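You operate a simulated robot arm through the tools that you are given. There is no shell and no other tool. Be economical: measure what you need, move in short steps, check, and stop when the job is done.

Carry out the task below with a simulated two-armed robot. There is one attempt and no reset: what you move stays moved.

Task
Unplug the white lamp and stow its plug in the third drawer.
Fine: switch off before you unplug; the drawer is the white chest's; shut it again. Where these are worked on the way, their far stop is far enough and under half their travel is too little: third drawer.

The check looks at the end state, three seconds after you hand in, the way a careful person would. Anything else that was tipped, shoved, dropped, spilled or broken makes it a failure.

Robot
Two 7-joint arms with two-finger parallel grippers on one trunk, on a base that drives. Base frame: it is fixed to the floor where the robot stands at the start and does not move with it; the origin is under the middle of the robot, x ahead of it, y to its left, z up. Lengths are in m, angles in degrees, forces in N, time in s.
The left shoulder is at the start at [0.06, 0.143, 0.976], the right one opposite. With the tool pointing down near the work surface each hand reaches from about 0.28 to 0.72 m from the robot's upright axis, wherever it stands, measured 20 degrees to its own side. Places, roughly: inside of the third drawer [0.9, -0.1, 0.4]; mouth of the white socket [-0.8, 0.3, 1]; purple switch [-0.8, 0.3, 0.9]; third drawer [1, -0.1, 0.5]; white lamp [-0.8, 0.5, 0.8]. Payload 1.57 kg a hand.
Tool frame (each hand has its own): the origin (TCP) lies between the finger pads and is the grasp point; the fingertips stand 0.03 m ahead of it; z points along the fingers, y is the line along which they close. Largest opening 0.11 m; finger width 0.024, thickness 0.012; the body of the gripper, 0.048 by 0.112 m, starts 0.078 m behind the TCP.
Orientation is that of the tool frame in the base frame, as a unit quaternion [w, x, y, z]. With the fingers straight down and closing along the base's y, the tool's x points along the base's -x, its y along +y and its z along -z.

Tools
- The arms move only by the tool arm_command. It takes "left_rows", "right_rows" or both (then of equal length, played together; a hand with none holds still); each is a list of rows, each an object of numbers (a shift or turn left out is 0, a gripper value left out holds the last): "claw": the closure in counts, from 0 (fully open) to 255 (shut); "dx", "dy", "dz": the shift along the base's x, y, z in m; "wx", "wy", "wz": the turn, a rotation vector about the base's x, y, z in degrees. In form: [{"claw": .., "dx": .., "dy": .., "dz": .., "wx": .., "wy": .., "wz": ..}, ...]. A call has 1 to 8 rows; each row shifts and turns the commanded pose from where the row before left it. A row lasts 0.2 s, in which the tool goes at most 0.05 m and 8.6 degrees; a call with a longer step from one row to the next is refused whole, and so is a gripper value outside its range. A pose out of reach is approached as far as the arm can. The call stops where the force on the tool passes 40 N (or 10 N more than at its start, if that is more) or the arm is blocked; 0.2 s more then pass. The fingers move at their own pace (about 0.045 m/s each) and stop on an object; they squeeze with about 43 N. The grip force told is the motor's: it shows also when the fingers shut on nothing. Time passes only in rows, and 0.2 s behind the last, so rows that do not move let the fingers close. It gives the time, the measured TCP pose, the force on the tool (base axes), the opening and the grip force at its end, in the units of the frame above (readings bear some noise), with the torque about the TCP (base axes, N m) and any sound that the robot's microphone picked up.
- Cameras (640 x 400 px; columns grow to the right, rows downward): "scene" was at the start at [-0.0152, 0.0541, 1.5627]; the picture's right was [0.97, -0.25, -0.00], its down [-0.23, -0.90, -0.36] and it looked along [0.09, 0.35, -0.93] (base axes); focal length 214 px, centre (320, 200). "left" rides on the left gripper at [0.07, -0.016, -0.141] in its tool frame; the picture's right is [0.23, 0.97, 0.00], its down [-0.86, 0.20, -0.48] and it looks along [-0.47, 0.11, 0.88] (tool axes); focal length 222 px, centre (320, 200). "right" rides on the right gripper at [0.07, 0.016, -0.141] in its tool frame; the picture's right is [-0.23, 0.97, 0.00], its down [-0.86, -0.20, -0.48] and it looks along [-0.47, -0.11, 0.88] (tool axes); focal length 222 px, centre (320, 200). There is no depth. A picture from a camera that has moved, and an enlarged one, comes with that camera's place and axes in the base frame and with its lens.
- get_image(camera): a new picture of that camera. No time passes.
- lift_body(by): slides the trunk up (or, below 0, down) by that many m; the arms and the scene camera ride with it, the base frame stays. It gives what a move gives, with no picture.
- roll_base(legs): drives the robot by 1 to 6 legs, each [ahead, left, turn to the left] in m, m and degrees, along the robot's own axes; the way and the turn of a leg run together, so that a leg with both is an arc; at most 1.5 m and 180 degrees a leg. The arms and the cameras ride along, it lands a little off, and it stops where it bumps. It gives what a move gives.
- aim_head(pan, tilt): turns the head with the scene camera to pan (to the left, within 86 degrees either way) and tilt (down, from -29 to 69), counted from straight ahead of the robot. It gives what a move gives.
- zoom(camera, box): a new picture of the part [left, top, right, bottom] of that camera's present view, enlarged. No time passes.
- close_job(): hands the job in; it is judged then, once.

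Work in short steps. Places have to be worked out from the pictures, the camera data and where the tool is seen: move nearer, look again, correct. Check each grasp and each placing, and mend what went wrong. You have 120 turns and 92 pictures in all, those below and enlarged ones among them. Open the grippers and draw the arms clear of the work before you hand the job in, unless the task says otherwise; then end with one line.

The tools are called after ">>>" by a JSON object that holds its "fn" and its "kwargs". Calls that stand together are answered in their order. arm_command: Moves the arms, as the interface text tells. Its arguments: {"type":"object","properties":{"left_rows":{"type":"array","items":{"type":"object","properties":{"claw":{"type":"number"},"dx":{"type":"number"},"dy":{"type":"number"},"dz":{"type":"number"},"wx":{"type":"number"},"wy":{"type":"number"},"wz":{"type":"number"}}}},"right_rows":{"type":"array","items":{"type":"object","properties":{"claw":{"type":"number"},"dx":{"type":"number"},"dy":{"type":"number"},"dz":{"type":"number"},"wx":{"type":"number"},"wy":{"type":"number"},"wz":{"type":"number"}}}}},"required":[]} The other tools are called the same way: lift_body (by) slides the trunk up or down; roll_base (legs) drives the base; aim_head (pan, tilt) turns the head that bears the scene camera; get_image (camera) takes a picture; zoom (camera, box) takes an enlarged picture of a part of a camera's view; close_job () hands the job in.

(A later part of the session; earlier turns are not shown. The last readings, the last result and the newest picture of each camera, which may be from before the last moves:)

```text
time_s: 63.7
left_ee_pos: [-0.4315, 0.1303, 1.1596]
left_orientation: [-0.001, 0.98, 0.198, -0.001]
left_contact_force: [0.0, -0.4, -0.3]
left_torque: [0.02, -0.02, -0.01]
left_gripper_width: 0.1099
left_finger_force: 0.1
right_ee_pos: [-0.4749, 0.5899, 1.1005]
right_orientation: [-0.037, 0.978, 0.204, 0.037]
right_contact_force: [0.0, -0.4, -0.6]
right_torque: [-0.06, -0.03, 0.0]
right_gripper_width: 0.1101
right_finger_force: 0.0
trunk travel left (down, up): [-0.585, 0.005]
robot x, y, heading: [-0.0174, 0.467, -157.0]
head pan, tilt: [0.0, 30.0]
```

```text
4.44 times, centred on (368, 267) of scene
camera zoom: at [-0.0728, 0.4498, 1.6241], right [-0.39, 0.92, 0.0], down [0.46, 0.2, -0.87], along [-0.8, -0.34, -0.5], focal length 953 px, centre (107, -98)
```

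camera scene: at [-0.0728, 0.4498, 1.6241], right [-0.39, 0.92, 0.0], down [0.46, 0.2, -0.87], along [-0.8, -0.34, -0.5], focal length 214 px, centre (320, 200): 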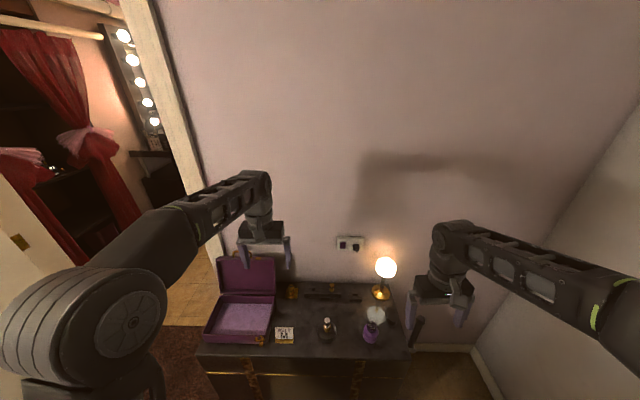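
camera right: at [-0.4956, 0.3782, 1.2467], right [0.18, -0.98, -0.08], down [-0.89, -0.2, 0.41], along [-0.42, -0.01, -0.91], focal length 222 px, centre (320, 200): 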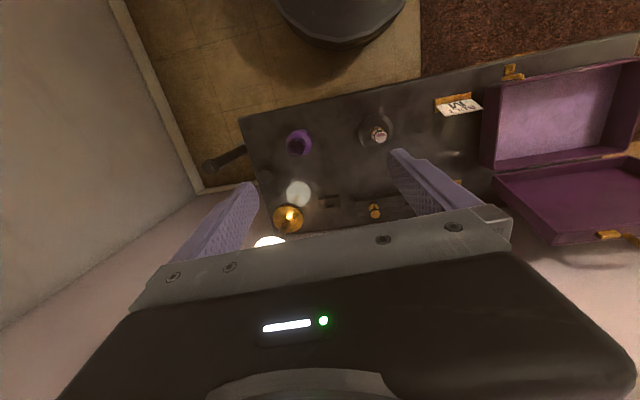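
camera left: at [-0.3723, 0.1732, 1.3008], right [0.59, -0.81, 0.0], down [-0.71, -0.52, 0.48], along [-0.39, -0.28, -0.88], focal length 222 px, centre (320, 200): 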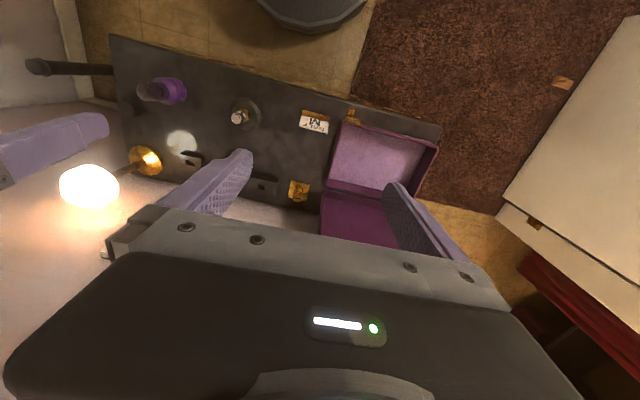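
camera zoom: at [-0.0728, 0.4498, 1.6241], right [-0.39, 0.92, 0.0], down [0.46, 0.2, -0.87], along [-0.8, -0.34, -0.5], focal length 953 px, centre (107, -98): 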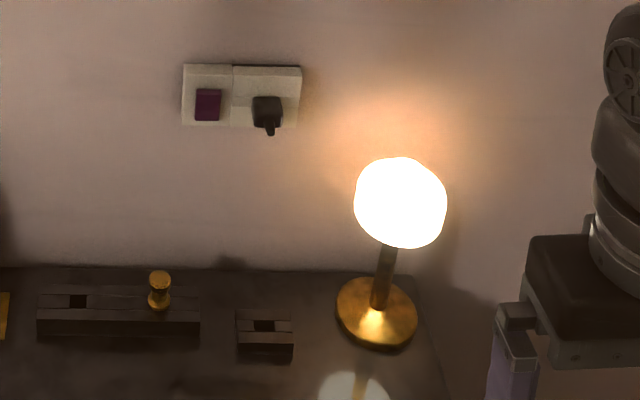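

The white plate has the purple rocker (left) and the black plug (right): switch ≈ (u -0.67, v 0.53, z 0.93), plug ≈ (u -0.64, v 0.59, z 0.955). I move right 0.21 m so the left arm lines up, and turn the left hand to point ahead.

>>> {"fn": "roll_base", "kwargs": {"legs": [[0, -0.21, -1.5]]}}

>>> {"fn": "arm_command", "kwargs": {"left_rows": [{"wx": -3.1, "wy": 7.56}, {"wx": -3.1, "wy": 7.56}, {"wx": -3.1, "wy": 7.56}, {"wx": -3.1, "wy": 7.56}, {"wx": -3.1, "wy": 7.56}, {"wx": -3.1, "wy": 7.56}]}}

>>> {"fn": "arm_command", "kwargs": {"left_rows": [{"wx": -3.1, "wy": 7.56, "dz": -0.015}, {"wx": -3.1, "wy": 7.56, "dz": -0.015}, {"wx": -3.1, "wy": 7.56, "dz": -0.015}, {"wx": -3.1, "wy": 7.56, "dz": -0.015}, {"wx": -3.1, "wy": 7.56, "dz": -0.015}]}}

>>> {"fn": "get_image", "kwargs": {"camera": "left"}}

>>> {"fn": "get_image", "kwargs": {"camera": "scene"}}

```text
time_s: 65.4
left_ee_pos: [-0.5206, 0.3384, 1.1601]
left_orientation: [0.0, 0.982, 0.186, -0.001]
left_contact_force: [0.6, 0.4, -0.5]
left_torque: [-0.02, -0.03, 0.01]
left_gripper_width: 0.11
left_finger_force: 0.1
right_ee_pos: [-0.5545, 0.7991, 1.1009]
right_orientation: [-0.036, 0.98, 0.193, 0.038]
right_contact_force: [-0.1, 0.6, -0.2]
right_torque: [-0.01, -0.01, 0.01]
right_gripper_width: 0.1099
right_finger_force: 0.0
trunk travel left (down, up): [-0.585, 0.005]
robot x, y, heading: [-0.1013, 0.6681, -158.1]
head pan, tilt: [0.0, 30.0]
```

```text
time_s: 66.8
left_ee_pos: [-0.5191, 0.3379, 1.1609]
left_orientation: [0.083, 0.893, 0.169, -0.408]
left_contact_force: [-0.6, 0.0, 0.0]
left_torque: [0.02, 0.03, 0.02]
left_gripper_width: 0.1101
left_finger_force: 0.1
right_ee_pos: [-0.5524, 0.7988, 1.1009]
right_orientation: [-0.037, 0.98, 0.191, 0.038]
right_contact_force: [-0.2, -0.2, -0.8]
right_torque: [0.02, -0.01, 0.03]
right_gripper_width: 0.1102
right_finger_force: 0.1
trunk travel left (down, up): [-0.585, 0.005]
robot x, y, heading: [-0.0988, 0.6695, -158.3]
head pan, tilt: [0.0, 30.0]
```

```text
time_s: 68.0
left_ee_pos: [-0.5588, 0.3465, 1.0916]
left_orientation: [0.145, 0.695, 0.131, -0.692]
left_contact_force: [-0.7, 0.5, 0.1]
left_torque: [0.01, -0.02, 0.05]
left_gripper_width: 0.1098
left_finger_force: 0.1
left hand out of reach, approached as far as the arm can: row 3, 4, 5
right_ee_pos: [-0.556, 0.7997, 1.0987]
right_orientation: [-0.035, 0.98, 0.19, 0.039]
right_contact_force: [-0.1, 0.1, 0.2]
right_torque: [-0.04, -0.03, 0.0]
right_gripper_width: 0.1097
right_finger_force: 0.0
trunk travel left (down, up): [-0.585, 0.005]
robot x, y, heading: [-0.0988, 0.6725, -158.2]
head pan, tilt: [0.0, 30.0]
```

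```text
63 pictures are left
camera left: at [-0.434, 0.4156, 1.0221], right [0.37, -0.9, -0.21], down [0.51, 0.01, 0.86], along [-0.77, -0.43, 0.47], focal length 222 px, centre (320, 200)
```

left: 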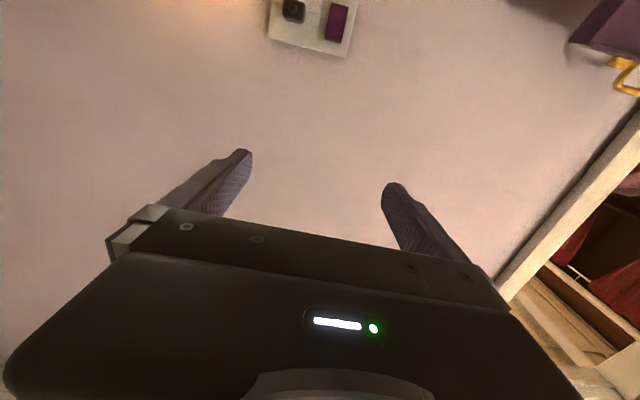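

```text
62 pictures are left
camera scene: at [-0.1578, 0.6521, 1.6241], right [-0.37, 0.93, 0.0], down [0.47, 0.18, -0.87], along [-0.8, -0.32, -0.5], focal length 214 px, centre (320, 200)
```

scene: 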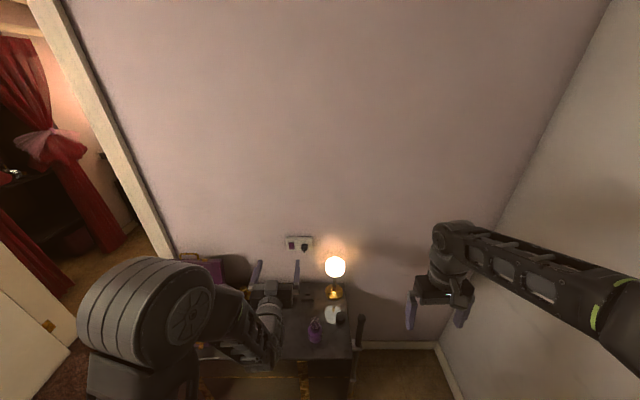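

Triangulated: switch ≈ (-0.783,0.263,0.96), plug ≈ (-0.79,0.32,0.965). The left TCP is in line with the switch but high; I lower the trunk 0.13 and close the left fingers for pressing.

>>> {"fn": "lift_body", "kwargs": {"by": -0.13}}

>>> {"fn": "arm_command", "kwargs": {"left_rows": [{"claw": 255}, {"claw": 255}, {"claw": 255}, {"claw": 255}, {"claw": 255}, {"claw": 255}, {"claw": 255}]}}

>>> {"fn": "get_image", "kwargs": {"camera": "left"}}

>>> {"fn": "zoom", "kwargs": {"camera": "scene", "box": [240, 200, 360, 280]}}

```text
time_s: 69.5
left_ee_pos: [-0.5565, 0.3431, 0.9618]
left_orientation: [0.143, 0.695, 0.133, -0.692]
left_contact_force: [0.6, 0.0, -0.2]
left_torque: [-0.01, -0.02, 0.0]
left_gripper_width: 0.11
left_finger_force: 0.0
right_ee_pos: [-0.5527, 0.7968, 0.9698]
right_orientation: [-0.036, 0.98, 0.191, 0.037]
right_contact_force: [-0.4, -0.3, 0.6]
right_torque: [0.01, -0.01, 0.01]
right_gripper_width: 0.1099
right_finger_force: 0.1
trunk travel left (down, up): [-0.455, 0.135]
robot x, y, heading: [-0.1001, 0.6714, -158.1]
head pan, tilt: [0.0, 30.0]
```

```text
time_s: 71.2
left_ee_pos: [-0.5585, 0.3431, 0.9626]
left_orientation: [0.144, 0.695, 0.133, -0.692]
left_contact_force: [0.0, 0.5, -0.8]
left_torque: [0.0, 0.03, 0.0]
left_gripper_width: 0.0
left_finger_force: 17.9
right_ee_pos: [-0.5539, 0.7979, 0.9698]
right_orientation: [-0.037, 0.98, 0.19, 0.037]
right_contact_force: [-0.7, 0.5, -0.1]
right_torque: [-0.01, 0.04, 0.0]
right_gripper_width: 0.1102
right_finger_force: 0.0
trunk travel left (down, up): [-0.455, 0.135]
robot x, y, heading: [-0.096, 0.6715, -158.4]
head pan, tilt: [0.0, 30.0]
```

```text
61 pictures are left
camera left: at [-0.4317, 0.413, 0.8922], right [0.38, -0.9, -0.21], down [0.51, 0.01, 0.86], along [-0.77, -0.43, 0.47], focal length 222 px, centre (320, 200)
```

left: 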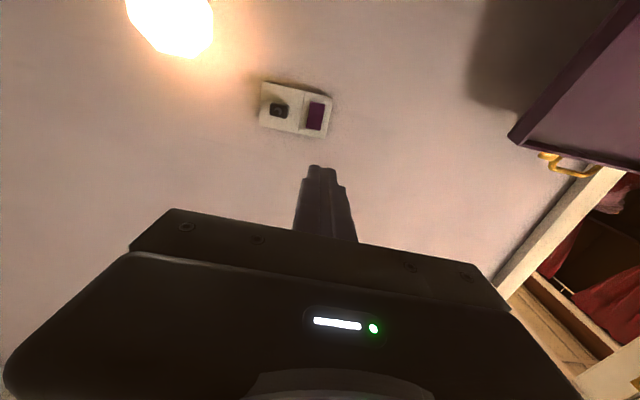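

```text
5.00 times, centred on (300, 240) of scene
camera zoom: at [-0.1543, 0.648, 1.4942], right [-0.37, 0.93, 0.0], down [0.46, 0.18, -0.87], along [-0.8, -0.32, -0.5], focal length 1072 px, centre (420, 0)
```

zoom: 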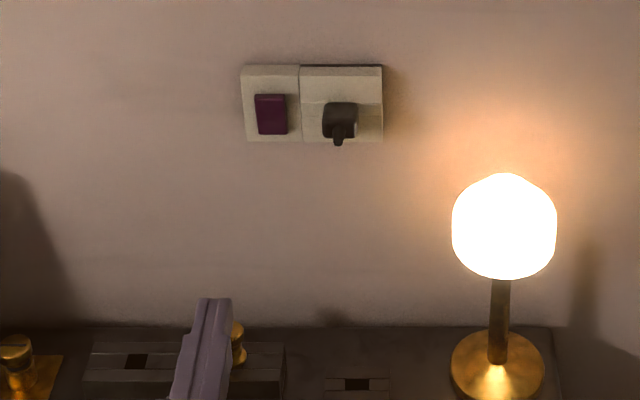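

I zoom with the left camera to see how the rocker is tilted.

>>> {"fn": "zoom", "kwargs": {"camera": "left", "box": [240, 70, 360, 145]}}

```text
5.33 times, centred on (300, 108) of left
camera zoom: at [-0.4317, 0.413, 0.8922], right [0.38, -0.9, -0.21], down [0.51, 0.01, 0.86], along [-0.77, -0.43, 0.47], focal length 1185 px, centre (427, 693)
```

zoom: 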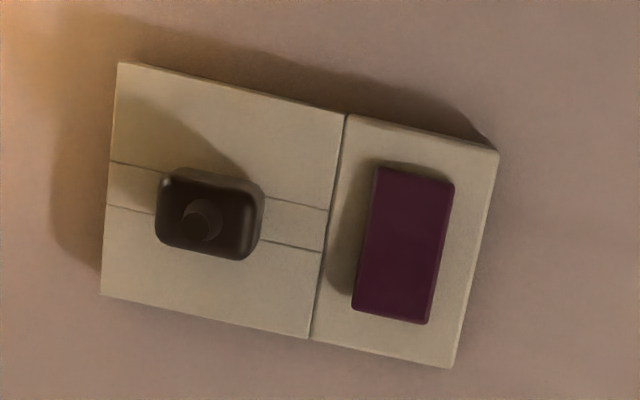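

Base has room, so I drive 0.05 ahead for easier reach, then approach the upper part of the rocker with the closed fingertips.

>>> {"fn": "roll_base", "kwargs": {"legs": [[0.05, 0, 0]]}}

>>> {"fn": "arm_command", "kwargs": {"left_rows": [{"dx": -0.028, "dy": -0.004, "dz": 0.005}, {"dx": -0.028, "dy": -0.004, "dz": 0.004}, {"dx": -0.028, "dy": -0.009}, {"dx": -0.018, "dy": -0.007}]}}

>>> {"fn": "zoom", "kwargs": {"camera": "left", "box": [200, 50, 440, 200]}}

>>> {"fn": "zoom", "kwargs": {"camera": "scene", "box": [240, 200, 360, 280]}}

```text
time_s: 72.1
left_ee_pos: [-0.602, 0.3243, 0.9617]
left_orientation: [0.144, 0.695, 0.134, -0.691]
left_contact_force: [0.9, 0.1, 1.2]
left_torque: [-0.04, 0.02, 0.0]
left_gripper_width: 0.0
left_finger_force: 21.1
right_ee_pos: [-0.6011, 0.7792, 0.9695]
right_orientation: [-0.036, 0.98, 0.191, 0.038]
right_contact_force: [-0.8, 0.2, -0.7]
right_torque: [0.03, 0.0, -0.01]
right_gripper_width: 0.1101
right_finger_force: 0.0
trunk travel left (down, up): [-0.455, 0.135]
robot x, y, heading: [-0.1452, 0.6532, -158.3]
head pan, tilt: [0.0, 30.0]
```

```text
time_s: 73.1
left_ee_pos: [-0.7056, 0.3022, 0.9705]
left_orientation: [0.145, 0.695, 0.133, -0.692]
left_contact_force: [-0.2, -0.2, 0.7]
left_torque: [0.0, 0.03, 0.0]
left_gripper_width: 0.0001
left_finger_force: 21.6
right_ee_pos: [-0.5999, 0.7788, 0.9704]
right_orientation: [-0.037, 0.98, 0.192, 0.038]
right_contact_force: [-0.2, 0.2, -0.2]
right_torque: [-0.01, 0.02, -0.02]
right_gripper_width: 0.11
right_finger_force: 0.1
trunk travel left (down, up): [-0.455, 0.135]
robot x, y, heading: [-0.143, 0.6518, -158.3]
head pan, tilt: [0.0, 30.0]
```

```text
2.67 times, centred on (320, 125) of left
camera zoom: at [-0.5799, 0.3713, 0.9012], right [0.38, -0.9, -0.21], down [0.51, 0.01, 0.86], along [-0.77, -0.43, 0.47], focal length 592 px, centre (320, 400)
```

zoom: 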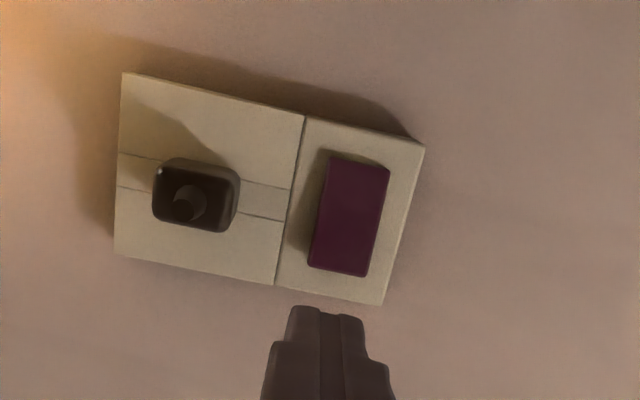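

```text
5.00 times, centred on (300, 240) of scene
camera zoom: at [-0.2009, 0.6293, 1.4941], right [-0.37, 0.93, 0.0], down [0.46, 0.18, -0.87], along [-0.8, -0.32, -0.5], focal length 1072 px, centre (420, 0)
```

zoom: 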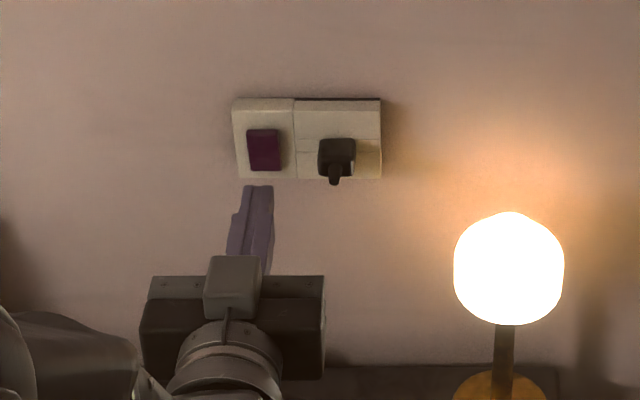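

The tip is lined up a bit right of the rocker; I shift 6 mm left and press forward at the rocker's upper end.

>>> {"fn": "arm_command", "kwargs": {"left_rows": [{"dx": -0.016, "dy": -0.014}, {"dx": -0.0186, "dy": -0.0073}, {"dx": -0.0093, "dy": -0.0037}, {"dx": -0.0093, "dy": -0.0037}, {"dx": -0.0093, "dy": -0.0037}]}}

>>> {"fn": "zoom", "kwargs": {"camera": "scene", "box": [240, 200, 360, 280]}}

```text
time_s: 74.3
left_ee_pos: [-0.7698, 0.2777, 0.973]
left_orientation: [0.145, 0.695, 0.136, -0.691]
left_contact_force: [-0.3, -0.4, 0.0]
left_torque: [0.01, 0.01, 0.02]
left_gripper_width: 0.0
left_finger_force: 21.4
left hand out of reach, approached as far as the arm can: row 1, 4
right_ee_pos: [-0.6012, 0.7792, 0.9701]
right_orientation: [-0.037, 0.98, 0.191, 0.038]
right_contact_force: [-0.3, -0.7, -1.6]
right_torque: [0.0, 0.01, 0.01]
right_gripper_width: 0.1099
right_finger_force: 0.0
trunk travel left (down, up): [-0.455, 0.135]
robot x, y, heading: [-0.1451, 0.6487, -158.4]
head pan, tilt: [0.0, 30.0]
```

```text
5.00 times, centred on (300, 240) of scene
camera zoom: at [-0.2009, 0.6295, 1.4941], right [-0.37, 0.93, 0.0], down [0.46, 0.18, -0.87], along [-0.8, -0.32, -0.5], focal length 1072 px, centre (420, 0)
```

zoom: 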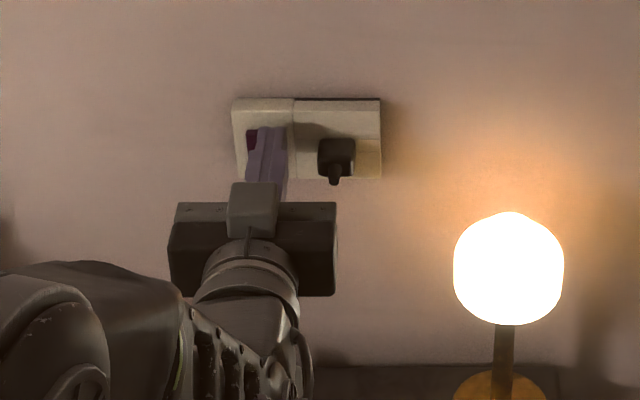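

No contact yet; tip is ~5 mm right. I shift left slightly and keep pressing in small steps.

>>> {"fn": "arm_command", "kwargs": {"left_rows": [{"dx": 0.002, "dy": -0.006, "dz": -0.003}, {"dx": -0.0093, "dy": -0.0037}, {"dx": -0.0093, "dy": -0.0037}, {"dx": -0.0093, "dy": -0.0037}]}}

>>> {"fn": "zoom", "kwargs": {"camera": "scene", "box": [240, 200, 360, 280]}}

```text
time_s: 75.0
left_ee_pos: [-0.7765, 0.2753, 0.9719]
left_orientation: [0.147, 0.695, 0.137, -0.69]
left_contact_force: [30.9, 9.7, 10.5]
left_torque: [-0.1, -0.12, -0.01]
left_gripper_width: 0.0
left_finger_force: 21.5
left hand out of reach, approached as far as the arm can: row 1
right_ee_pos: [-0.5957, 0.7806, 0.9726]
right_orientation: [-0.037, 0.98, 0.192, 0.036]
right_contact_force: [0.1, 0.1, -0.3]
right_torque: [-0.02, 0.01, -0.01]
right_gripper_width: 0.1098
right_finger_force: 0.1
trunk travel left (down, up): [-0.455, 0.135]
robot x, y, heading: [-0.1457, 0.6536, -158.2]
head pan, tilt: [0.0, 30.0]
stopped in row 3 (left hand): the force on the tool passed its limit at 53 N (the readings are from after the stop); the commanded pose is now the measured one
```

```text
5.00 times, centred on (300, 240) of scene
camera zoom: at [-0.194, 0.6321, 1.4947], right [-0.37, 0.93, 0.0], down [0.46, 0.18, -0.87], along [-0.81, -0.32, -0.5], focal length 1072 px, centre (420, 0)
```

zoom: 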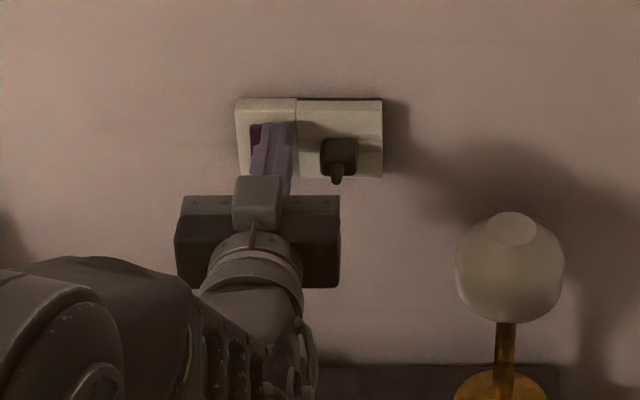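

The lamp went dark: it is off. I back straight off, open the fingers and look at the plug.

>>> {"fn": "arm_command", "kwargs": {"left_rows": [{"dx": 0.028, "dy": 0.011}, {"dx": 0.037, "dy": 0.015}, {"dx": 0.028, "dy": 0.011, "claw": 0}, {"claw": 0, "dx": -0.009, "dy": 0.023}, {"claw": 0, "dx": -0.011, "dy": 0.028}, {"claw": 0}, {"claw": 0}]}}

>>> {"fn": "get_image", "kwargs": {"camera": "left"}}

>>> {"fn": "zoom", "kwargs": {"camera": "scene", "box": [240, 200, 360, 280]}}

```text
time_s: 76.6
left_ee_pos: [-0.7083, 0.36, 0.9695]
left_orientation: [0.148, 0.697, 0.138, -0.688]
left_contact_force: [-0.1, -0.3, 0.1]
left_torque: [0.01, -0.04, 0.0]
left_gripper_width: 0.1039
left_finger_force: 0.0
right_ee_pos: [-0.5995, 0.779, 0.9703]
right_orientation: [-0.037, 0.98, 0.191, 0.037]
right_contact_force: [1.1, 0.3, -0.6]
right_torque: [0.0, 0.02, 0.0]
right_gripper_width: 0.1098
right_finger_force: 0.0
trunk travel left (down, up): [-0.455, 0.135]
robot x, y, heading: [-0.1396, 0.652, -158.0]
head pan, tilt: [0.0, 30.0]
```

```text
54 pictures are left
camera left: at [-0.5832, 0.4317, 0.9008], right [0.39, -0.9, -0.21], down [0.51, 0.01, 0.86], along [-0.77, -0.44, 0.46], focal length 222 px, centre (320, 200)
```

left: 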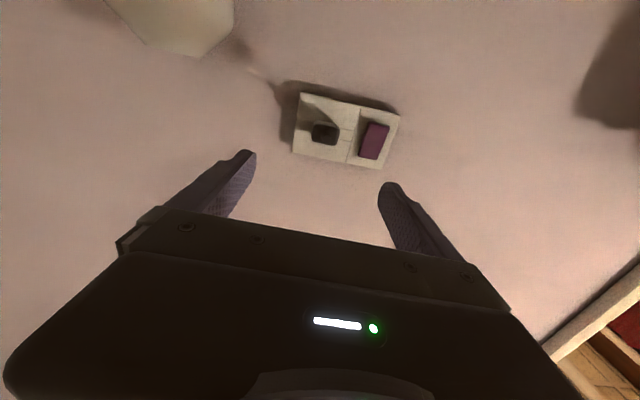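

```text
5.00 times, centred on (300, 240) of scene
camera zoom: at [-0.2, 0.6298, 1.4942], right [-0.37, 0.93, 0.0], down [0.46, 0.19, -0.87], along [-0.8, -0.32, -0.5], focal length 1072 px, centre (420, 0)
```

zoom: 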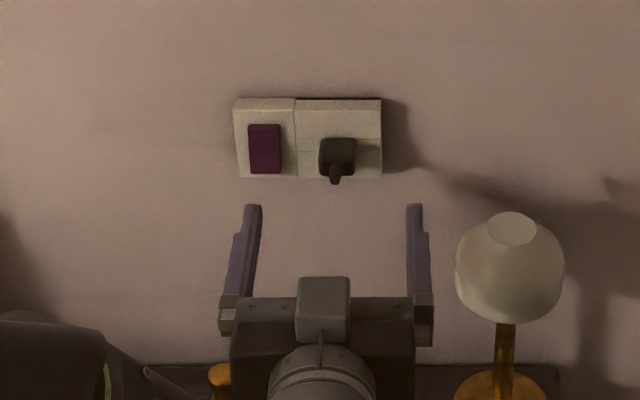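

The plug sits between the open fingers' line (v≈0.593, z≈0.957). I advance 8.5 cm with 1 cm lower and check before closing.

>>> {"fn": "arm_command", "kwargs": {"left_rows": [{"dx": -0.0186, "dy": -0.0073, "dz": -0.006}, {"dx": -0.0186, "dy": -0.0073, "dz": -0.006}, {"dx": -0.0186, "dy": -0.0073}, {"dx": -0.014, "dy": -0.0055}, {"dx": -0.0093, "dy": -0.0037}]}}

>>> {"fn": "get_image", "kwargs": {"camera": "left"}}

>>> {"fn": "zoom", "kwargs": {"camera": "scene", "box": [240, 200, 360, 280]}}

```text
time_s: 77.8
left_ee_pos: [-0.7866, 0.3317, 0.9559]
left_orientation: [0.146, 0.697, 0.136, -0.688]
left_contact_force: [-0.1, 0.4, -0.3]
left_torque: [-0.03, 0.01, 0.03]
left_gripper_width: 0.11
left_finger_force: 0.0
right_ee_pos: [-0.6007, 0.7792, 0.9701]
right_orientation: [-0.036, 0.98, 0.191, 0.037]
right_contact_force: [0.7, 0.5, -0.2]
right_torque: [-0.03, 0.0, -0.01]
right_gripper_width: 0.1099
right_finger_force: 0.0
trunk travel left (down, up): [-0.455, 0.135]
robot x, y, heading: [-0.1407, 0.6503, -158.4]
head pan, tilt: [0.0, 30.0]
```

```text
52 pictures are left
camera left: at [-0.6621, 0.4013, 0.8866], right [0.39, -0.9, -0.21], down [0.51, 0.01, 0.86], along [-0.77, -0.44, 0.46], focal length 222 px, centre (320, 200)
```

left: 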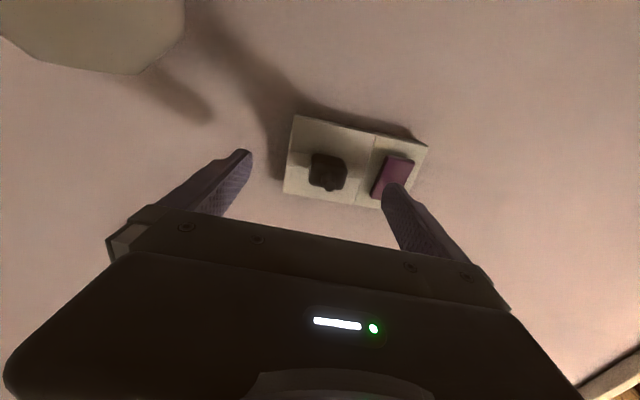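

```text
5.00 times, centred on (300, 240) of scene
camera zoom: at [-0.2001, 0.6297, 1.4942], right [-0.37, 0.93, 0.0], down [0.46, 0.19, -0.87], along [-0.8, -0.32, -0.5], focal length 1072 px, centre (420, 0)
```

zoom: 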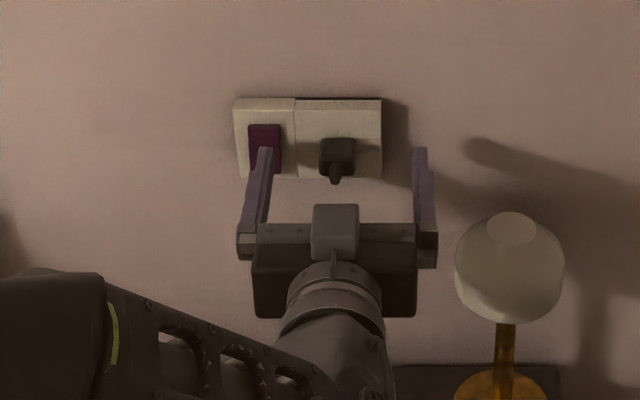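

The fingers straddle both plug and rocker, so I first narrow to ~6 cm to keep off the rocker, lower 6 mm, then advance 2.5 cm.

>>> {"fn": "arm_command", "kwargs": {"left_rows": [{"claw": 125, "dz": -0.006}, {"claw": 125}, {"claw": 125}, {"claw": 125}, {"dx": -0.0093, "dy": -0.0037}, {"dx": -0.0093, "dy": -0.0037}, {"dx": -0.0075, "dy": -0.003}]}}

>>> {"fn": "zoom", "kwargs": {"camera": "left", "box": [220, 90, 440, 230]}}

>>> {"fn": "zoom", "kwargs": {"camera": "scene", "box": [270, 205, 345, 255]}}

```text
time_s: 79.4
left_ee_pos: [-0.8051, 0.3265, 0.9502]
left_orientation: [0.143, 0.699, 0.134, -0.688]
left_contact_force: [25.2, 5.2, 6.3]
left_torque: [-0.06, 0.45, -0.53]
left_gripper_width: 0.0518
left_finger_force: 0.1
right_ee_pos: [-0.5956, 0.7794, 0.9722]
right_orientation: [-0.036, 0.98, 0.192, 0.036]
right_contact_force: [0.0, -0.3, 0.0]
right_torque: [0.02, 0.01, 0.0]
right_gripper_width: 0.1099
right_finger_force: 0.1
trunk travel left (down, up): [-0.455, 0.135]
robot x, y, heading: [-0.1459, 0.6519, -158.1]
head pan, tilt: [0.0, 30.0]
stopped in row 7 (left hand): the force on the tool passed its limit at 50 N (the readings are from after the stop); the commanded pose is now the measured one
```

```text
2.86 times, centred on (330, 160) of left
camera zoom: at [-0.6784, 0.3969, 0.8817], right [0.38, -0.9, -0.21], down [0.5, 0.01, 0.86], along [-0.78, -0.44, 0.46], focal length 635 px, centre (291, 314)
```

zoom: 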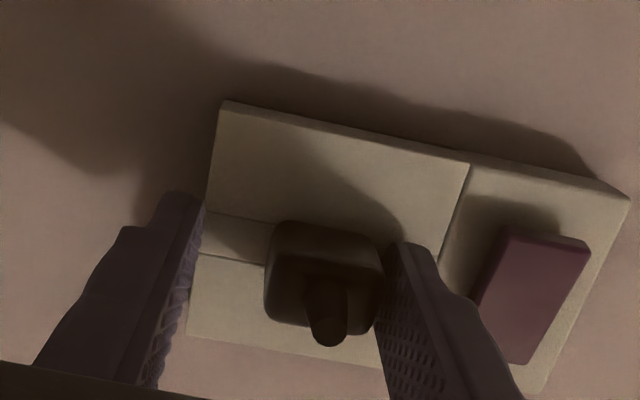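

```text
8.00 times, centred on (308, 230) of scene
camera zoom: at [-0.1945, 0.6311, 1.4945], right [-0.37, 0.93, 0.0], down [0.46, 0.18, -0.87], along [-0.81, -0.32, -0.5], focal length 1716 px, centre (420, -40)
```

zoom: 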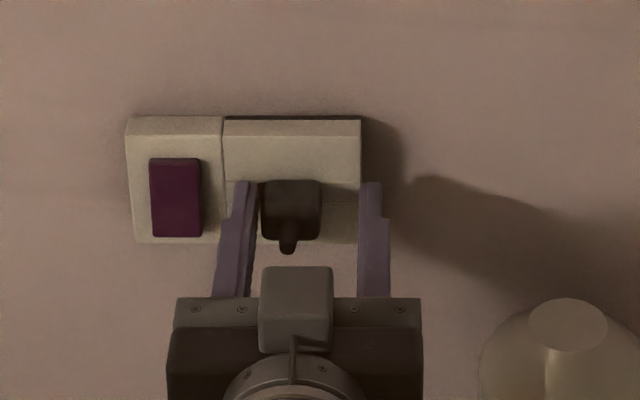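

The fingers straddle the plug with tips at the plate. I ease off 3 mm and close.

>>> {"fn": "arm_command", "kwargs": {"left_rows": [{"dx": 0.003, "dy": 0.001}, {"claw": 255}, {"claw": 255}, {"claw": 255}, {"claw": 255}, {"claw": 255}]}}

>>> {"fn": "zoom", "kwargs": {"camera": "scene", "box": [270, 205, 345, 255]}}

```text
time_s: 80.8
left_ee_pos: [-0.8012, 0.3216, 0.9466]
left_orientation: [0.145, 0.7, 0.138, -0.685]
left_contact_force: [22.9, -13.6, 3.9]
left_torque: [0.1, 0.2, 0.55]
left_gripper_width: 0.0288
left_finger_force: 38.5
right_ee_pos: [-0.5974, 0.7781, 0.9704]
right_orientation: [-0.037, 0.98, 0.192, 0.036]
right_contact_force: [-0.3, 1.0, -0.5]
right_torque: [0.0, -0.02, 0.04]
right_gripper_width: 0.1097
right_finger_force: 0.1
trunk travel left (down, up): [-0.455, 0.135]
robot x, y, heading: [-0.1435, 0.6519, -158.3]
head pan, tilt: [0.0, 30.0]
```

```text
8.00 times, centred on (308, 230) of scene
camera zoom: at [-0.1959, 0.628, 1.4942], right [-0.37, 0.93, 0.0], down [0.46, 0.19, -0.87], along [-0.81, -0.32, -0.5], focal length 1716 px, centre (420, -40)
```

zoom: 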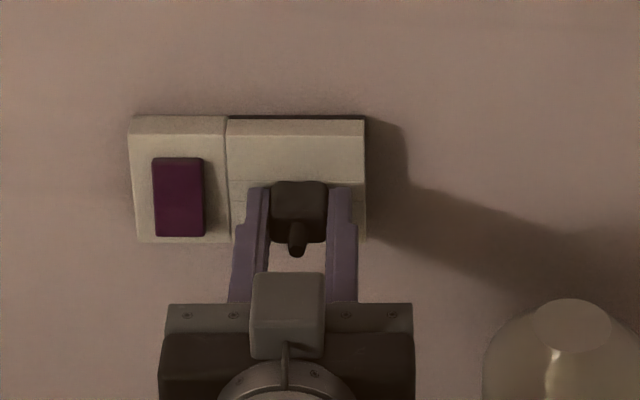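

Plug gripped (29 mm, 38 N). I pull straight out from the wall.

>>> {"fn": "arm_command", "kwargs": {"left_rows": [{"dx": 0.0093, "dy": 0.0037}, {"dx": 0.0093, "dy": 0.0037}, {"dx": 0.0186, "dy": 0.0073}, {"dx": 0.0186, "dy": 0.0073}, {"dx": 0.028, "dy": 0.011}]}}

>>> {"fn": "zoom", "kwargs": {"camera": "scene", "box": [240, 200, 360, 280]}}

```text
time_s: 82.0
left_ee_pos: [-0.7196, 0.3608, 0.9461]
left_orientation: [0.143, 0.701, 0.135, -0.686]
left_contact_force: [-0.3, -0.2, -0.1]
left_torque: [0.02, 0.0, -0.02]
left_gripper_width: 0.0288
left_finger_force: 38.5
right_ee_pos: [-0.5989, 0.7788, 0.971]
right_orientation: [-0.036, 0.98, 0.192, 0.037]
right_contact_force: [-0.2, 0.3, 0.2]
right_torque: [-0.02, 0.0, -0.03]
right_gripper_width: 0.1103
right_finger_force: 0.1
trunk travel left (down, up): [-0.455, 0.135]
robot x, y, heading: [-0.1447, 0.652, -158.1]
head pan, tilt: [0.0, 30.0]
```

```text
5.00 times, centred on (300, 240) of scene
camera zoom: at [-0.199, 0.63, 1.4942], right [-0.37, 0.93, 0.0], down [0.46, 0.19, -0.87], along [-0.8, -0.32, -0.5], focal length 1072 px, centre (420, 0)
```

zoom: 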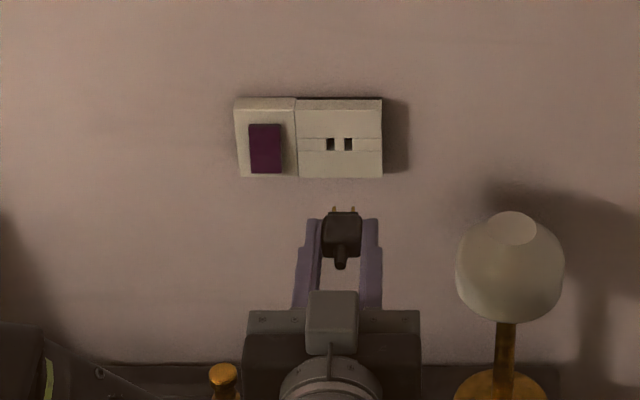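

The plug is out, with its two pins free of the socket, and no cord hangs on it. I back the base off, raise the trunk, and pitch the left hand down with the plug.

>>> {"fn": "roll_base", "kwargs": {"legs": [[-0.13, 0, 0]]}}

>>> {"fn": "lift_body", "kwargs": {"by": 0.13}}

>>> {"fn": "arm_command", "kwargs": {"left_rows": [{"wx": 3.1, "wy": -7.56}, {"wx": 3.1, "wy": -7.56}, {"wx": 3.1, "wy": -7.56}, {"wx": 3.1, "wy": -7.56}, {"wx": 3.1, "wy": -7.56}, {"wx": 3.1, "wy": -7.56}]}}

>>> {"fn": "arm_command", "kwargs": {"left_rows": [{"wx": 3.1, "wy": -7.56, "dx": 0.02, "dy": 0.008}, {"wx": 3.1, "wy": -7.56, "dx": 0.02, "dy": 0.008}, {"wx": 3.1, "wy": -7.56, "dx": 0.02, "dy": 0.008}, {"wx": 3.1, "wy": -7.56, "dx": 0.02, "dy": 0.008}, {"wx": 3.1, "wy": -7.56, "dx": 0.02, "dy": 0.008}, {"dx": 0.035, "dy": -0.02, "dz": 0.02}, {"dx": 0.035, "dy": -0.02, "dz": 0.02}]}}

>>> {"fn": "get_image", "kwargs": {"camera": "scene"}}

```text
time_s: 83.3
left_ee_pos: [-0.5986, 0.4096, 0.947]
left_orientation: [0.144, 0.701, 0.135, -0.685]
left_contact_force: [-0.5, 0.0, 0.9]
left_torque: [-0.02, 0.0, 0.0]
left_gripper_width: 0.0288
left_finger_force: 38.7
right_ee_pos: [-0.4789, 0.8278, 0.9696]
right_orientation: [-0.038, 0.98, 0.191, 0.038]
right_contact_force: [-0.4, 1.0, 0.6]
right_torque: [0.02, 0.05, 0.0]
right_gripper_width: 0.11
right_finger_force: 0.0
trunk travel left (down, up): [-0.455, 0.135]
robot x, y, heading: [-0.0264, 0.6997, -158.3]
head pan, tilt: [0.0, 30.0]
```

```text
time_s: 84.8
left_ee_pos: [-0.601, 0.4091, 1.0759]
left_orientation: [0.144, 0.7, 0.136, -0.686]
left_contact_force: [-0.5, 0.0, -0.1]
left_torque: [0.03, 0.0, -0.04]
left_gripper_width: 0.0286
left_finger_force: 38.8
right_ee_pos: [-0.4806, 0.8264, 1.0993]
right_orientation: [-0.037, 0.98, 0.192, 0.036]
right_contact_force: [0.2, 0.6, -0.2]
right_torque: [0.0, 0.03, 0.0]
right_gripper_width: 0.1103
right_finger_force: 0.1
trunk travel left (down, up): [-0.585, 0.005]
robot x, y, heading: [-0.0237, 0.6981, -158.5]
head pan, tilt: [0.0, 30.0]
```

```text
time_s: 86.2
left_ee_pos: [-0.6013, 0.4097, 1.0756]
left_orientation: [0.072, 0.923, 0.176, -0.333]
left_contact_force: [0.3, 0.3, -0.1]
left_torque: [0.01, 0.0, 0.01]
left_gripper_width: 0.0289
left_finger_force: 38.8
right_ee_pos: [-0.4796, 0.8265, 1.1006]
right_orientation: [-0.037, 0.98, 0.192, 0.037]
right_contact_force: [-1.7, 0.3, 0.1]
right_torque: [0.01, -0.01, -0.03]
right_gripper_width: 0.1101
right_finger_force: 0.0
trunk travel left (down, up): [-0.585, 0.005]
robot x, y, heading: [-0.0241, 0.7045, -158.6]
head pan, tilt: [0.0, 30.0]
```

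```text
time_s: 87.8
left_ee_pos: [-0.4284, 0.41, 1.1145]
left_orientation: [0.001, 0.983, 0.184, 0.009]
left_contact_force: [1.8, -0.1, -0.1]
left_torque: [0.0, -0.02, 0.0]
left_gripper_width: 0.0288
left_finger_force: 38.4
right_ee_pos: [-0.4791, 0.8265, 1.1016]
right_orientation: [-0.036, 0.98, 0.191, 0.038]
right_contact_force: [0.2, -0.4, 0.3]
right_torque: [-0.02, 0.02, -0.02]
right_gripper_width: 0.11
right_finger_force: 0.1
trunk travel left (down, up): [-0.585, 0.005]
robot x, y, heading: [-0.0245, 0.7028, -158.5]
head pan, tilt: [0.0, 30.0]
```

```text
46 pictures are left
camera scene: at [-0.0794, 0.6775, 1.6241], right [-0.37, 0.93, 0.0], down [0.46, 0.18, -0.87], along [-0.8, -0.32, -0.5], focal length 214 px, centre (320, 200)
```

scene: 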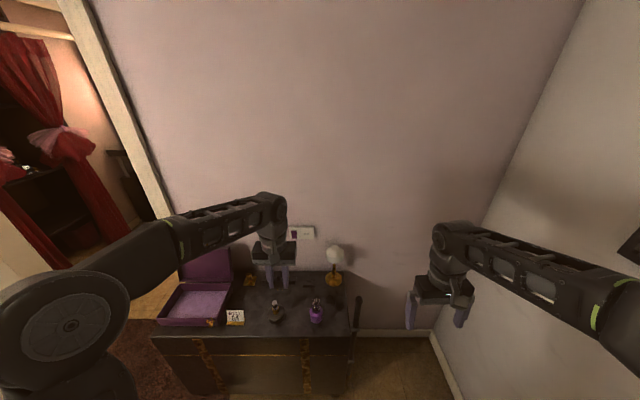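

I return by the same way: sideways to v≈0.44, then turn right 180° to face the chest.

>>> {"fn": "roll_base", "kwargs": {"legs": [[0.07, 0.22, 0], [0, 0, -90], [0, 0, -90]]}}

>>> {"fn": "aim_head", "kwargs": {"pan": -40, "tilt": 45}}

>>> {"fn": "get_image", "kwargs": {"camera": "scene"}}

```text
time_s: 97.3
left_ee_pos: [0.4069, 0.7441, 1.1152]
left_orientation: [-0.009, -0.169, 0.986, 0.003]
left_contact_force: [-0.6, -0.1, -0.4]
left_torque: [-0.03, 0.01, 0.01]
left_gripper_width: 0.0287
left_finger_force: 38.3
right_ee_pos: [0.4417, 0.3271, 1.1004]
right_orientation: [-0.039, -0.174, 0.983, -0.036]
right_contact_force: [-0.2, -0.1, -0.8]
right_torque: [0.0, 0.0, 0.0]
right_gripper_width: 0.1098
right_finger_force: 0.1
trunk travel left (down, up): [-0.585, 0.005]
robot x, y, heading: [-0.0121, 0.4687, 19.6]
head pan, tilt: [0.0, 30.0]
```

```text
time_s: 98.4
left_ee_pos: [0.4058, 0.7451, 1.1146]
left_orientation: [-0.009, -0.168, 0.986, 0.003]
left_contact_force: [1.0, 0.0, -0.3]
left_torque: [0.03, -0.01, -0.06]
left_gripper_width: 0.0289
left_finger_force: 38.4
right_ee_pos: [0.4417, 0.3276, 1.0998]
right_orientation: [-0.038, -0.174, 0.983, -0.036]
right_contact_force: [-0.2, 0.7, -0.1]
right_torque: [-0.01, -0.04, -0.01]
right_gripper_width: 0.1099
right_finger_force: 0.1
trunk travel left (down, up): [-0.585, 0.005]
robot x, y, heading: [-0.0056, 0.4687, 20.0]
head pan, tilt: [-40.0, 45.0]
```

```text
45 pictures are left
camera scene: at [0.0407, 0.4313, 1.6016], right [-0.35, -0.94, 0.0], down [-0.66, 0.24, -0.71], along [0.66, -0.24, -0.71], focal length 214 px, centre (320, 200)
```

scene: 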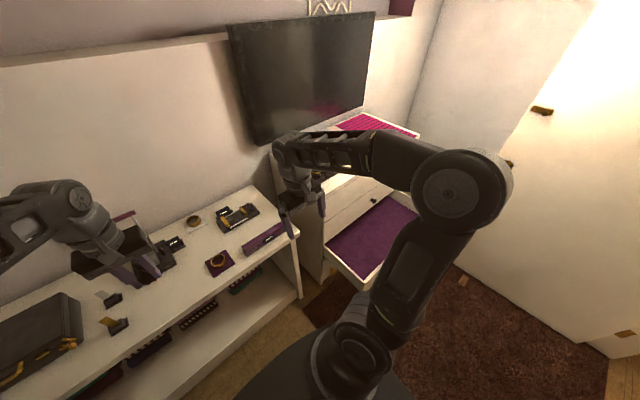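

All clear. I back off from the shelf and drive right to stand before the open drawer.

>>> {"fn": "roll_base", "kwargs": {"legs": [[-0.165, 0, 1.5], [0, -0.45, 0], [0, -0.42, 0]]}}

>>> {"fn": "aim_head", "kwargs": {"pan": 0, "tilt": 50}}

>>> {"fn": "get_image", "kwargs": {"camera": "scene"}}

>>> {"fn": "get_image", "kwargs": {"camera": "left"}}

```text
time_s: 104.3
left_ee_pos: [0.5595, -0.112, 1.116]
left_orientation: [-0.009, -0.179, 0.984, 0.003]
left_contact_force: [0.2, -0.5, 0.4]
left_torque: [0.0, 0.02, 0.0]
left_gripper_width: 0.0288
left_finger_force: 38.6
right_ee_pos: [0.6046, -0.5288, 1.0997]
right_orientation: [-0.037, -0.184, 0.982, -0.036]
right_contact_force: [0.7, 0.6, -0.3]
right_torque: [-0.01, 0.0, 0.02]
right_gripper_width: 0.1104
right_finger_force: 0.0
trunk travel left (down, up): [-0.585, 0.005]
robot x, y, heading: [0.151, -0.3917, 20.8]
head pan, tilt: [-40.0, 45.0]
```

```text
time_s: 105.4
left_ee_pos: [0.558, -0.1096, 1.1142]
left_orientation: [-0.008, -0.179, 0.984, 0.004]
left_contact_force: [-1.4, -0.1, -0.3]
left_torque: [0.0, 0.0, 0.01]
left_gripper_width: 0.0288
left_finger_force: 38.9
right_ee_pos: [0.6046, -0.5267, 1.0996]
right_orientation: [-0.037, -0.186, 0.981, -0.036]
right_contact_force: [-0.2, -0.1, -0.5]
right_torque: [0.02, -0.01, 0.0]
right_gripper_width: 0.1099
right_finger_force: 0.1
trunk travel left (down, up): [-0.585, 0.005]
robot x, y, heading: [0.1485, -0.3951, 21.1]
head pan, tilt: [0.0, 50.0]
```

```text
44 pictures are left
camera scene: at [0.1957, -0.3779, 1.5946], right [0.36, -0.93, 0.0], down [-0.72, -0.27, -0.64], along [0.6, 0.23, -0.77], focal length 214 px, centre (320, 200)
```

scene: 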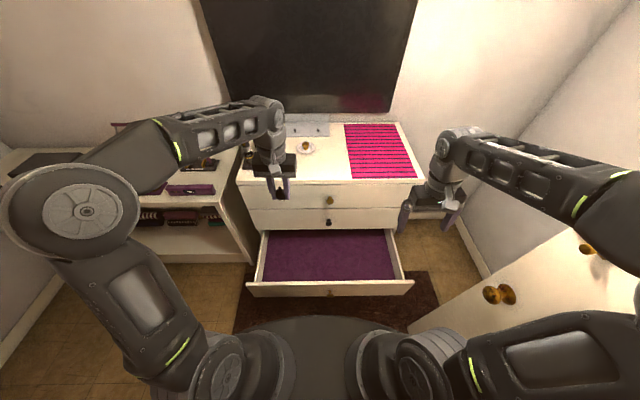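

```text
43 pictures are left
camera left: at [0.5028, -0.1493, 1.257], right [-0.55, 0.83, 0.01], down [0.74, 0.49, 0.47], along [0.38, 0.27, -0.88], focal length 222 px, centre (320, 200)
```

left: 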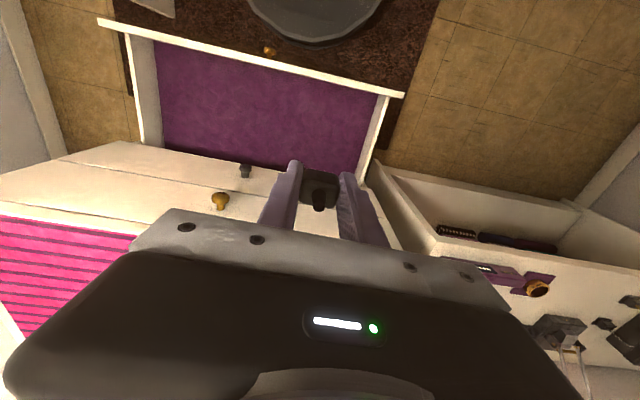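

The left hand with the plug is above the drawer region. I lower the trunk by 0.3, shift the hand toward the drawer's middle, and look.

>>> {"fn": "lift_body", "kwargs": {"by": -0.3}}

>>> {"fn": "arm_command", "kwargs": {"left_rows": [{"dx": -0.009, "dy": -0.04, "dz": -0.02}, {"dx": -0.009, "dy": -0.04, "dz": -0.02}, {"dz": -0.045}, {"dz": -0.045}, {"dz": -0.045}]}}

>>> {"fn": "get_image", "kwargs": {"camera": "left"}}

>>> {"fn": "get_image", "kwargs": {"camera": "scene"}}

```text
time_s: 108.4
left_ee_pos: [0.5593, -0.1098, 0.8151]
left_orientation: [-0.009, -0.178, 0.984, 0.002]
left_contact_force: [0.0, 0.0, -0.4]
left_torque: [0.0, -0.01, -0.04]
left_gripper_width: 0.0285
left_finger_force: 38.4
right_ee_pos: [0.6045, -0.5282, 0.7993]
right_orientation: [-0.038, -0.185, 0.981, -0.037]
right_contact_force: [0.7, -0.4, -0.9]
right_torque: [-0.03, 0.01, -0.04]
right_gripper_width: 0.1101
right_finger_force: 0.2
trunk travel left (down, up): [-0.285, 0.305]
robot x, y, heading: [0.1557, -0.3932, 20.9]
head pan, tilt: [0.0, 50.0]
```

```text
time_s: 109.6
left_ee_pos: [0.5403, -0.1898, 0.6369]
left_orientation: [-0.008, -0.177, 0.984, 0.003]
left_contact_force: [-0.3, 0.0, -2.0]
left_torque: [-0.02, -0.03, -0.01]
left_gripper_width: 0.0284
left_finger_force: 38.8
right_ee_pos: [0.6054, -0.5279, 0.8003]
right_orientation: [-0.037, -0.184, 0.981, -0.037]
right_contact_force: [-0.3, -0.1, -0.1]
right_torque: [-0.03, 0.0, 0.01]
right_gripper_width: 0.11
right_finger_force: 0.0
trunk travel left (down, up): [-0.285, 0.305]
robot x, y, heading: [0.1498, -0.3938, 20.8]
head pan, tilt: [0.0, 50.0]
```

```text
42 pictures are left
camera left: at [0.4839, -0.2283, 0.7808], right [-0.55, 0.83, 0.01], down [0.74, 0.49, 0.47], along [0.38, 0.27, -0.88], focal length 222 px, centre (320, 200)
```

left: 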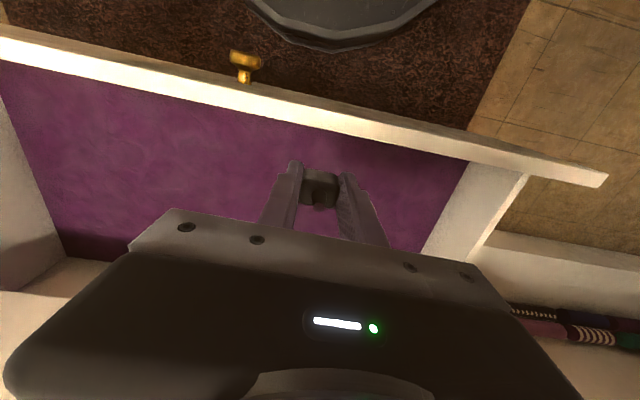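

```text
41 pictures are left
camera scene: at [0.1957, -0.378, 1.2947], right [0.36, -0.93, 0.0], down [-0.72, -0.27, -0.64], along [0.6, 0.23, -0.77], focal length 214 px, centre (320, 200)
```

scene: 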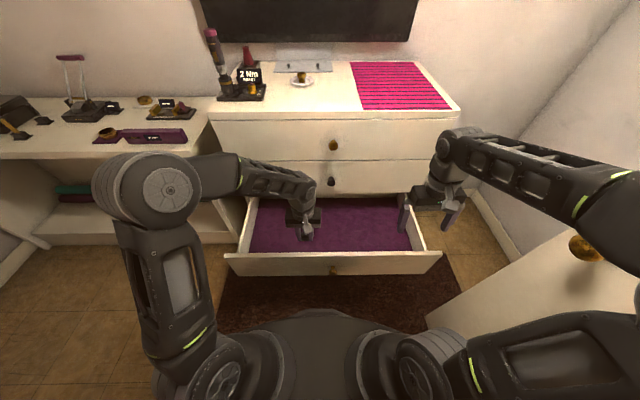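

The plug hovers inside the drawer outline (u 0.43, v -0.37). I descend to about z 0.47.

>>> {"fn": "arm_command", "kwargs": {"left_rows": [{"dz": -0.04}, {"dz": -0.04}, {"dz": -0.04}, {"dz": -0.03}, {"dz": -0.015}]}}

>>> {"fn": "get_image", "kwargs": {"camera": "left"}}

>>> {"fn": "get_image", "kwargs": {"camera": "scene"}}

```text
time_s: 110.8
left_ee_pos: [0.5413, -0.1906, 0.4747]
left_orientation: [-0.009, -0.179, 0.984, 0.002]
left_contact_force: [-0.6, 0.7, -1.2]
left_torque: [-0.02, -0.01, 0.01]
left_gripper_width: 0.0288
left_finger_force: 38.8
right_ee_pos: [0.6038, -0.5273, 0.7989]
right_orientation: [-0.038, -0.185, 0.981, -0.036]
right_contact_force: [-0.3, -0.1, -0.2]
right_torque: [-0.02, 0.03, 0.02]
right_gripper_width: 0.1099
right_finger_force: 0.0
trunk travel left (down, up): [-0.285, 0.305]
robot x, y, heading: [0.1513, -0.3938, 20.7]
head pan, tilt: [0.0, 50.0]
```

```text
40 pictures are left
camera left: at [0.4852, -0.2296, 0.6171], right [-0.55, 0.83, 0.01], down [0.74, 0.49, 0.47], along [0.38, 0.27, -0.88], focal length 222 px, centre (320, 200)
```

left: 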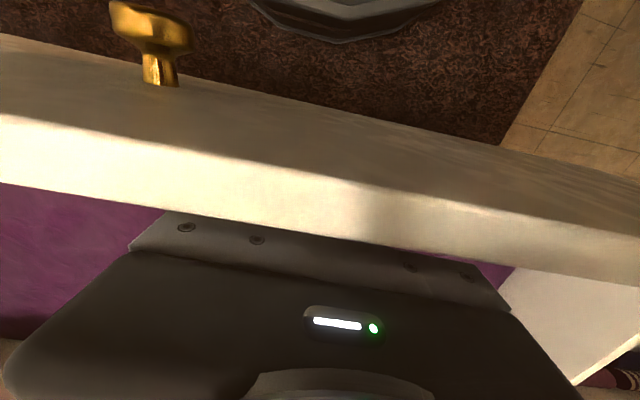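

```text
39 pictures are left
camera scene: at [0.1957, -0.3779, 1.2946], right [0.36, -0.93, 0.0], down [-0.72, -0.27, -0.64], along [0.6, 0.23, -0.77], focal length 214 px, centre (320, 200)
```

scene: 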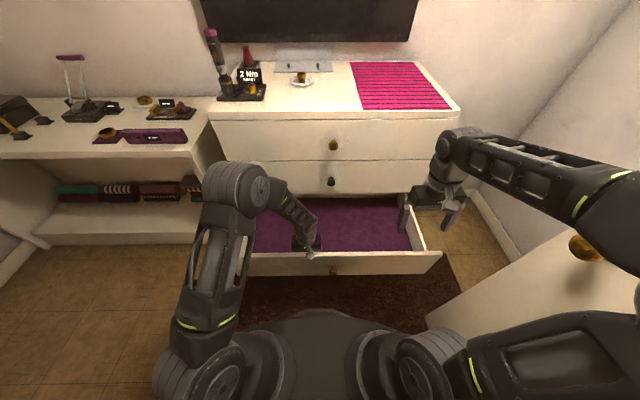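

The hand camera is close to the drawer front, so I move 5 cm deeper, then lower gently until near the bottom.

>>> {"fn": "arm_command", "kwargs": {"left_rows": [{"dx": 0.028, "dy": 0.011}, {"dx": 0.019, "dy": 0.007}, {"dz": -0.012}, {"dz": -0.01}, {"dz": -0.008}, {"dz": -0.006}, {"dz": -0.006}]}}

```text
time_s: 111.9
left_ee_pos: [0.5924, -0.1703, 0.4565]
left_orientation: [-0.001, -0.179, 0.984, 0.003]
left_contact_force: [0.4, 4.4, 22.0]
left_torque: [0.15, -0.07, 0.02]
left_gripper_width: 0.0288
left_finger_force: 39.0
right_ee_pos: [0.6038, -0.5278, 0.7994]
right_orientation: [-0.038, -0.185, 0.981, -0.036]
right_contact_force: [-0.1, 0.1, 1.0]
right_torque: [-0.04, 0.0, 0.02]
right_gripper_width: 0.1098
right_finger_force: 0.0
trunk travel left (down, up): [-0.285, 0.305]
robot x, y, heading: [0.1506, -0.3955, 20.8]
head pan, tilt: [0.0, 50.0]
stopped in row 5 (left hand): the force on the tool passed its limit at 62 N (the readings are from after the stop); the commanded pose is now the measured one
```

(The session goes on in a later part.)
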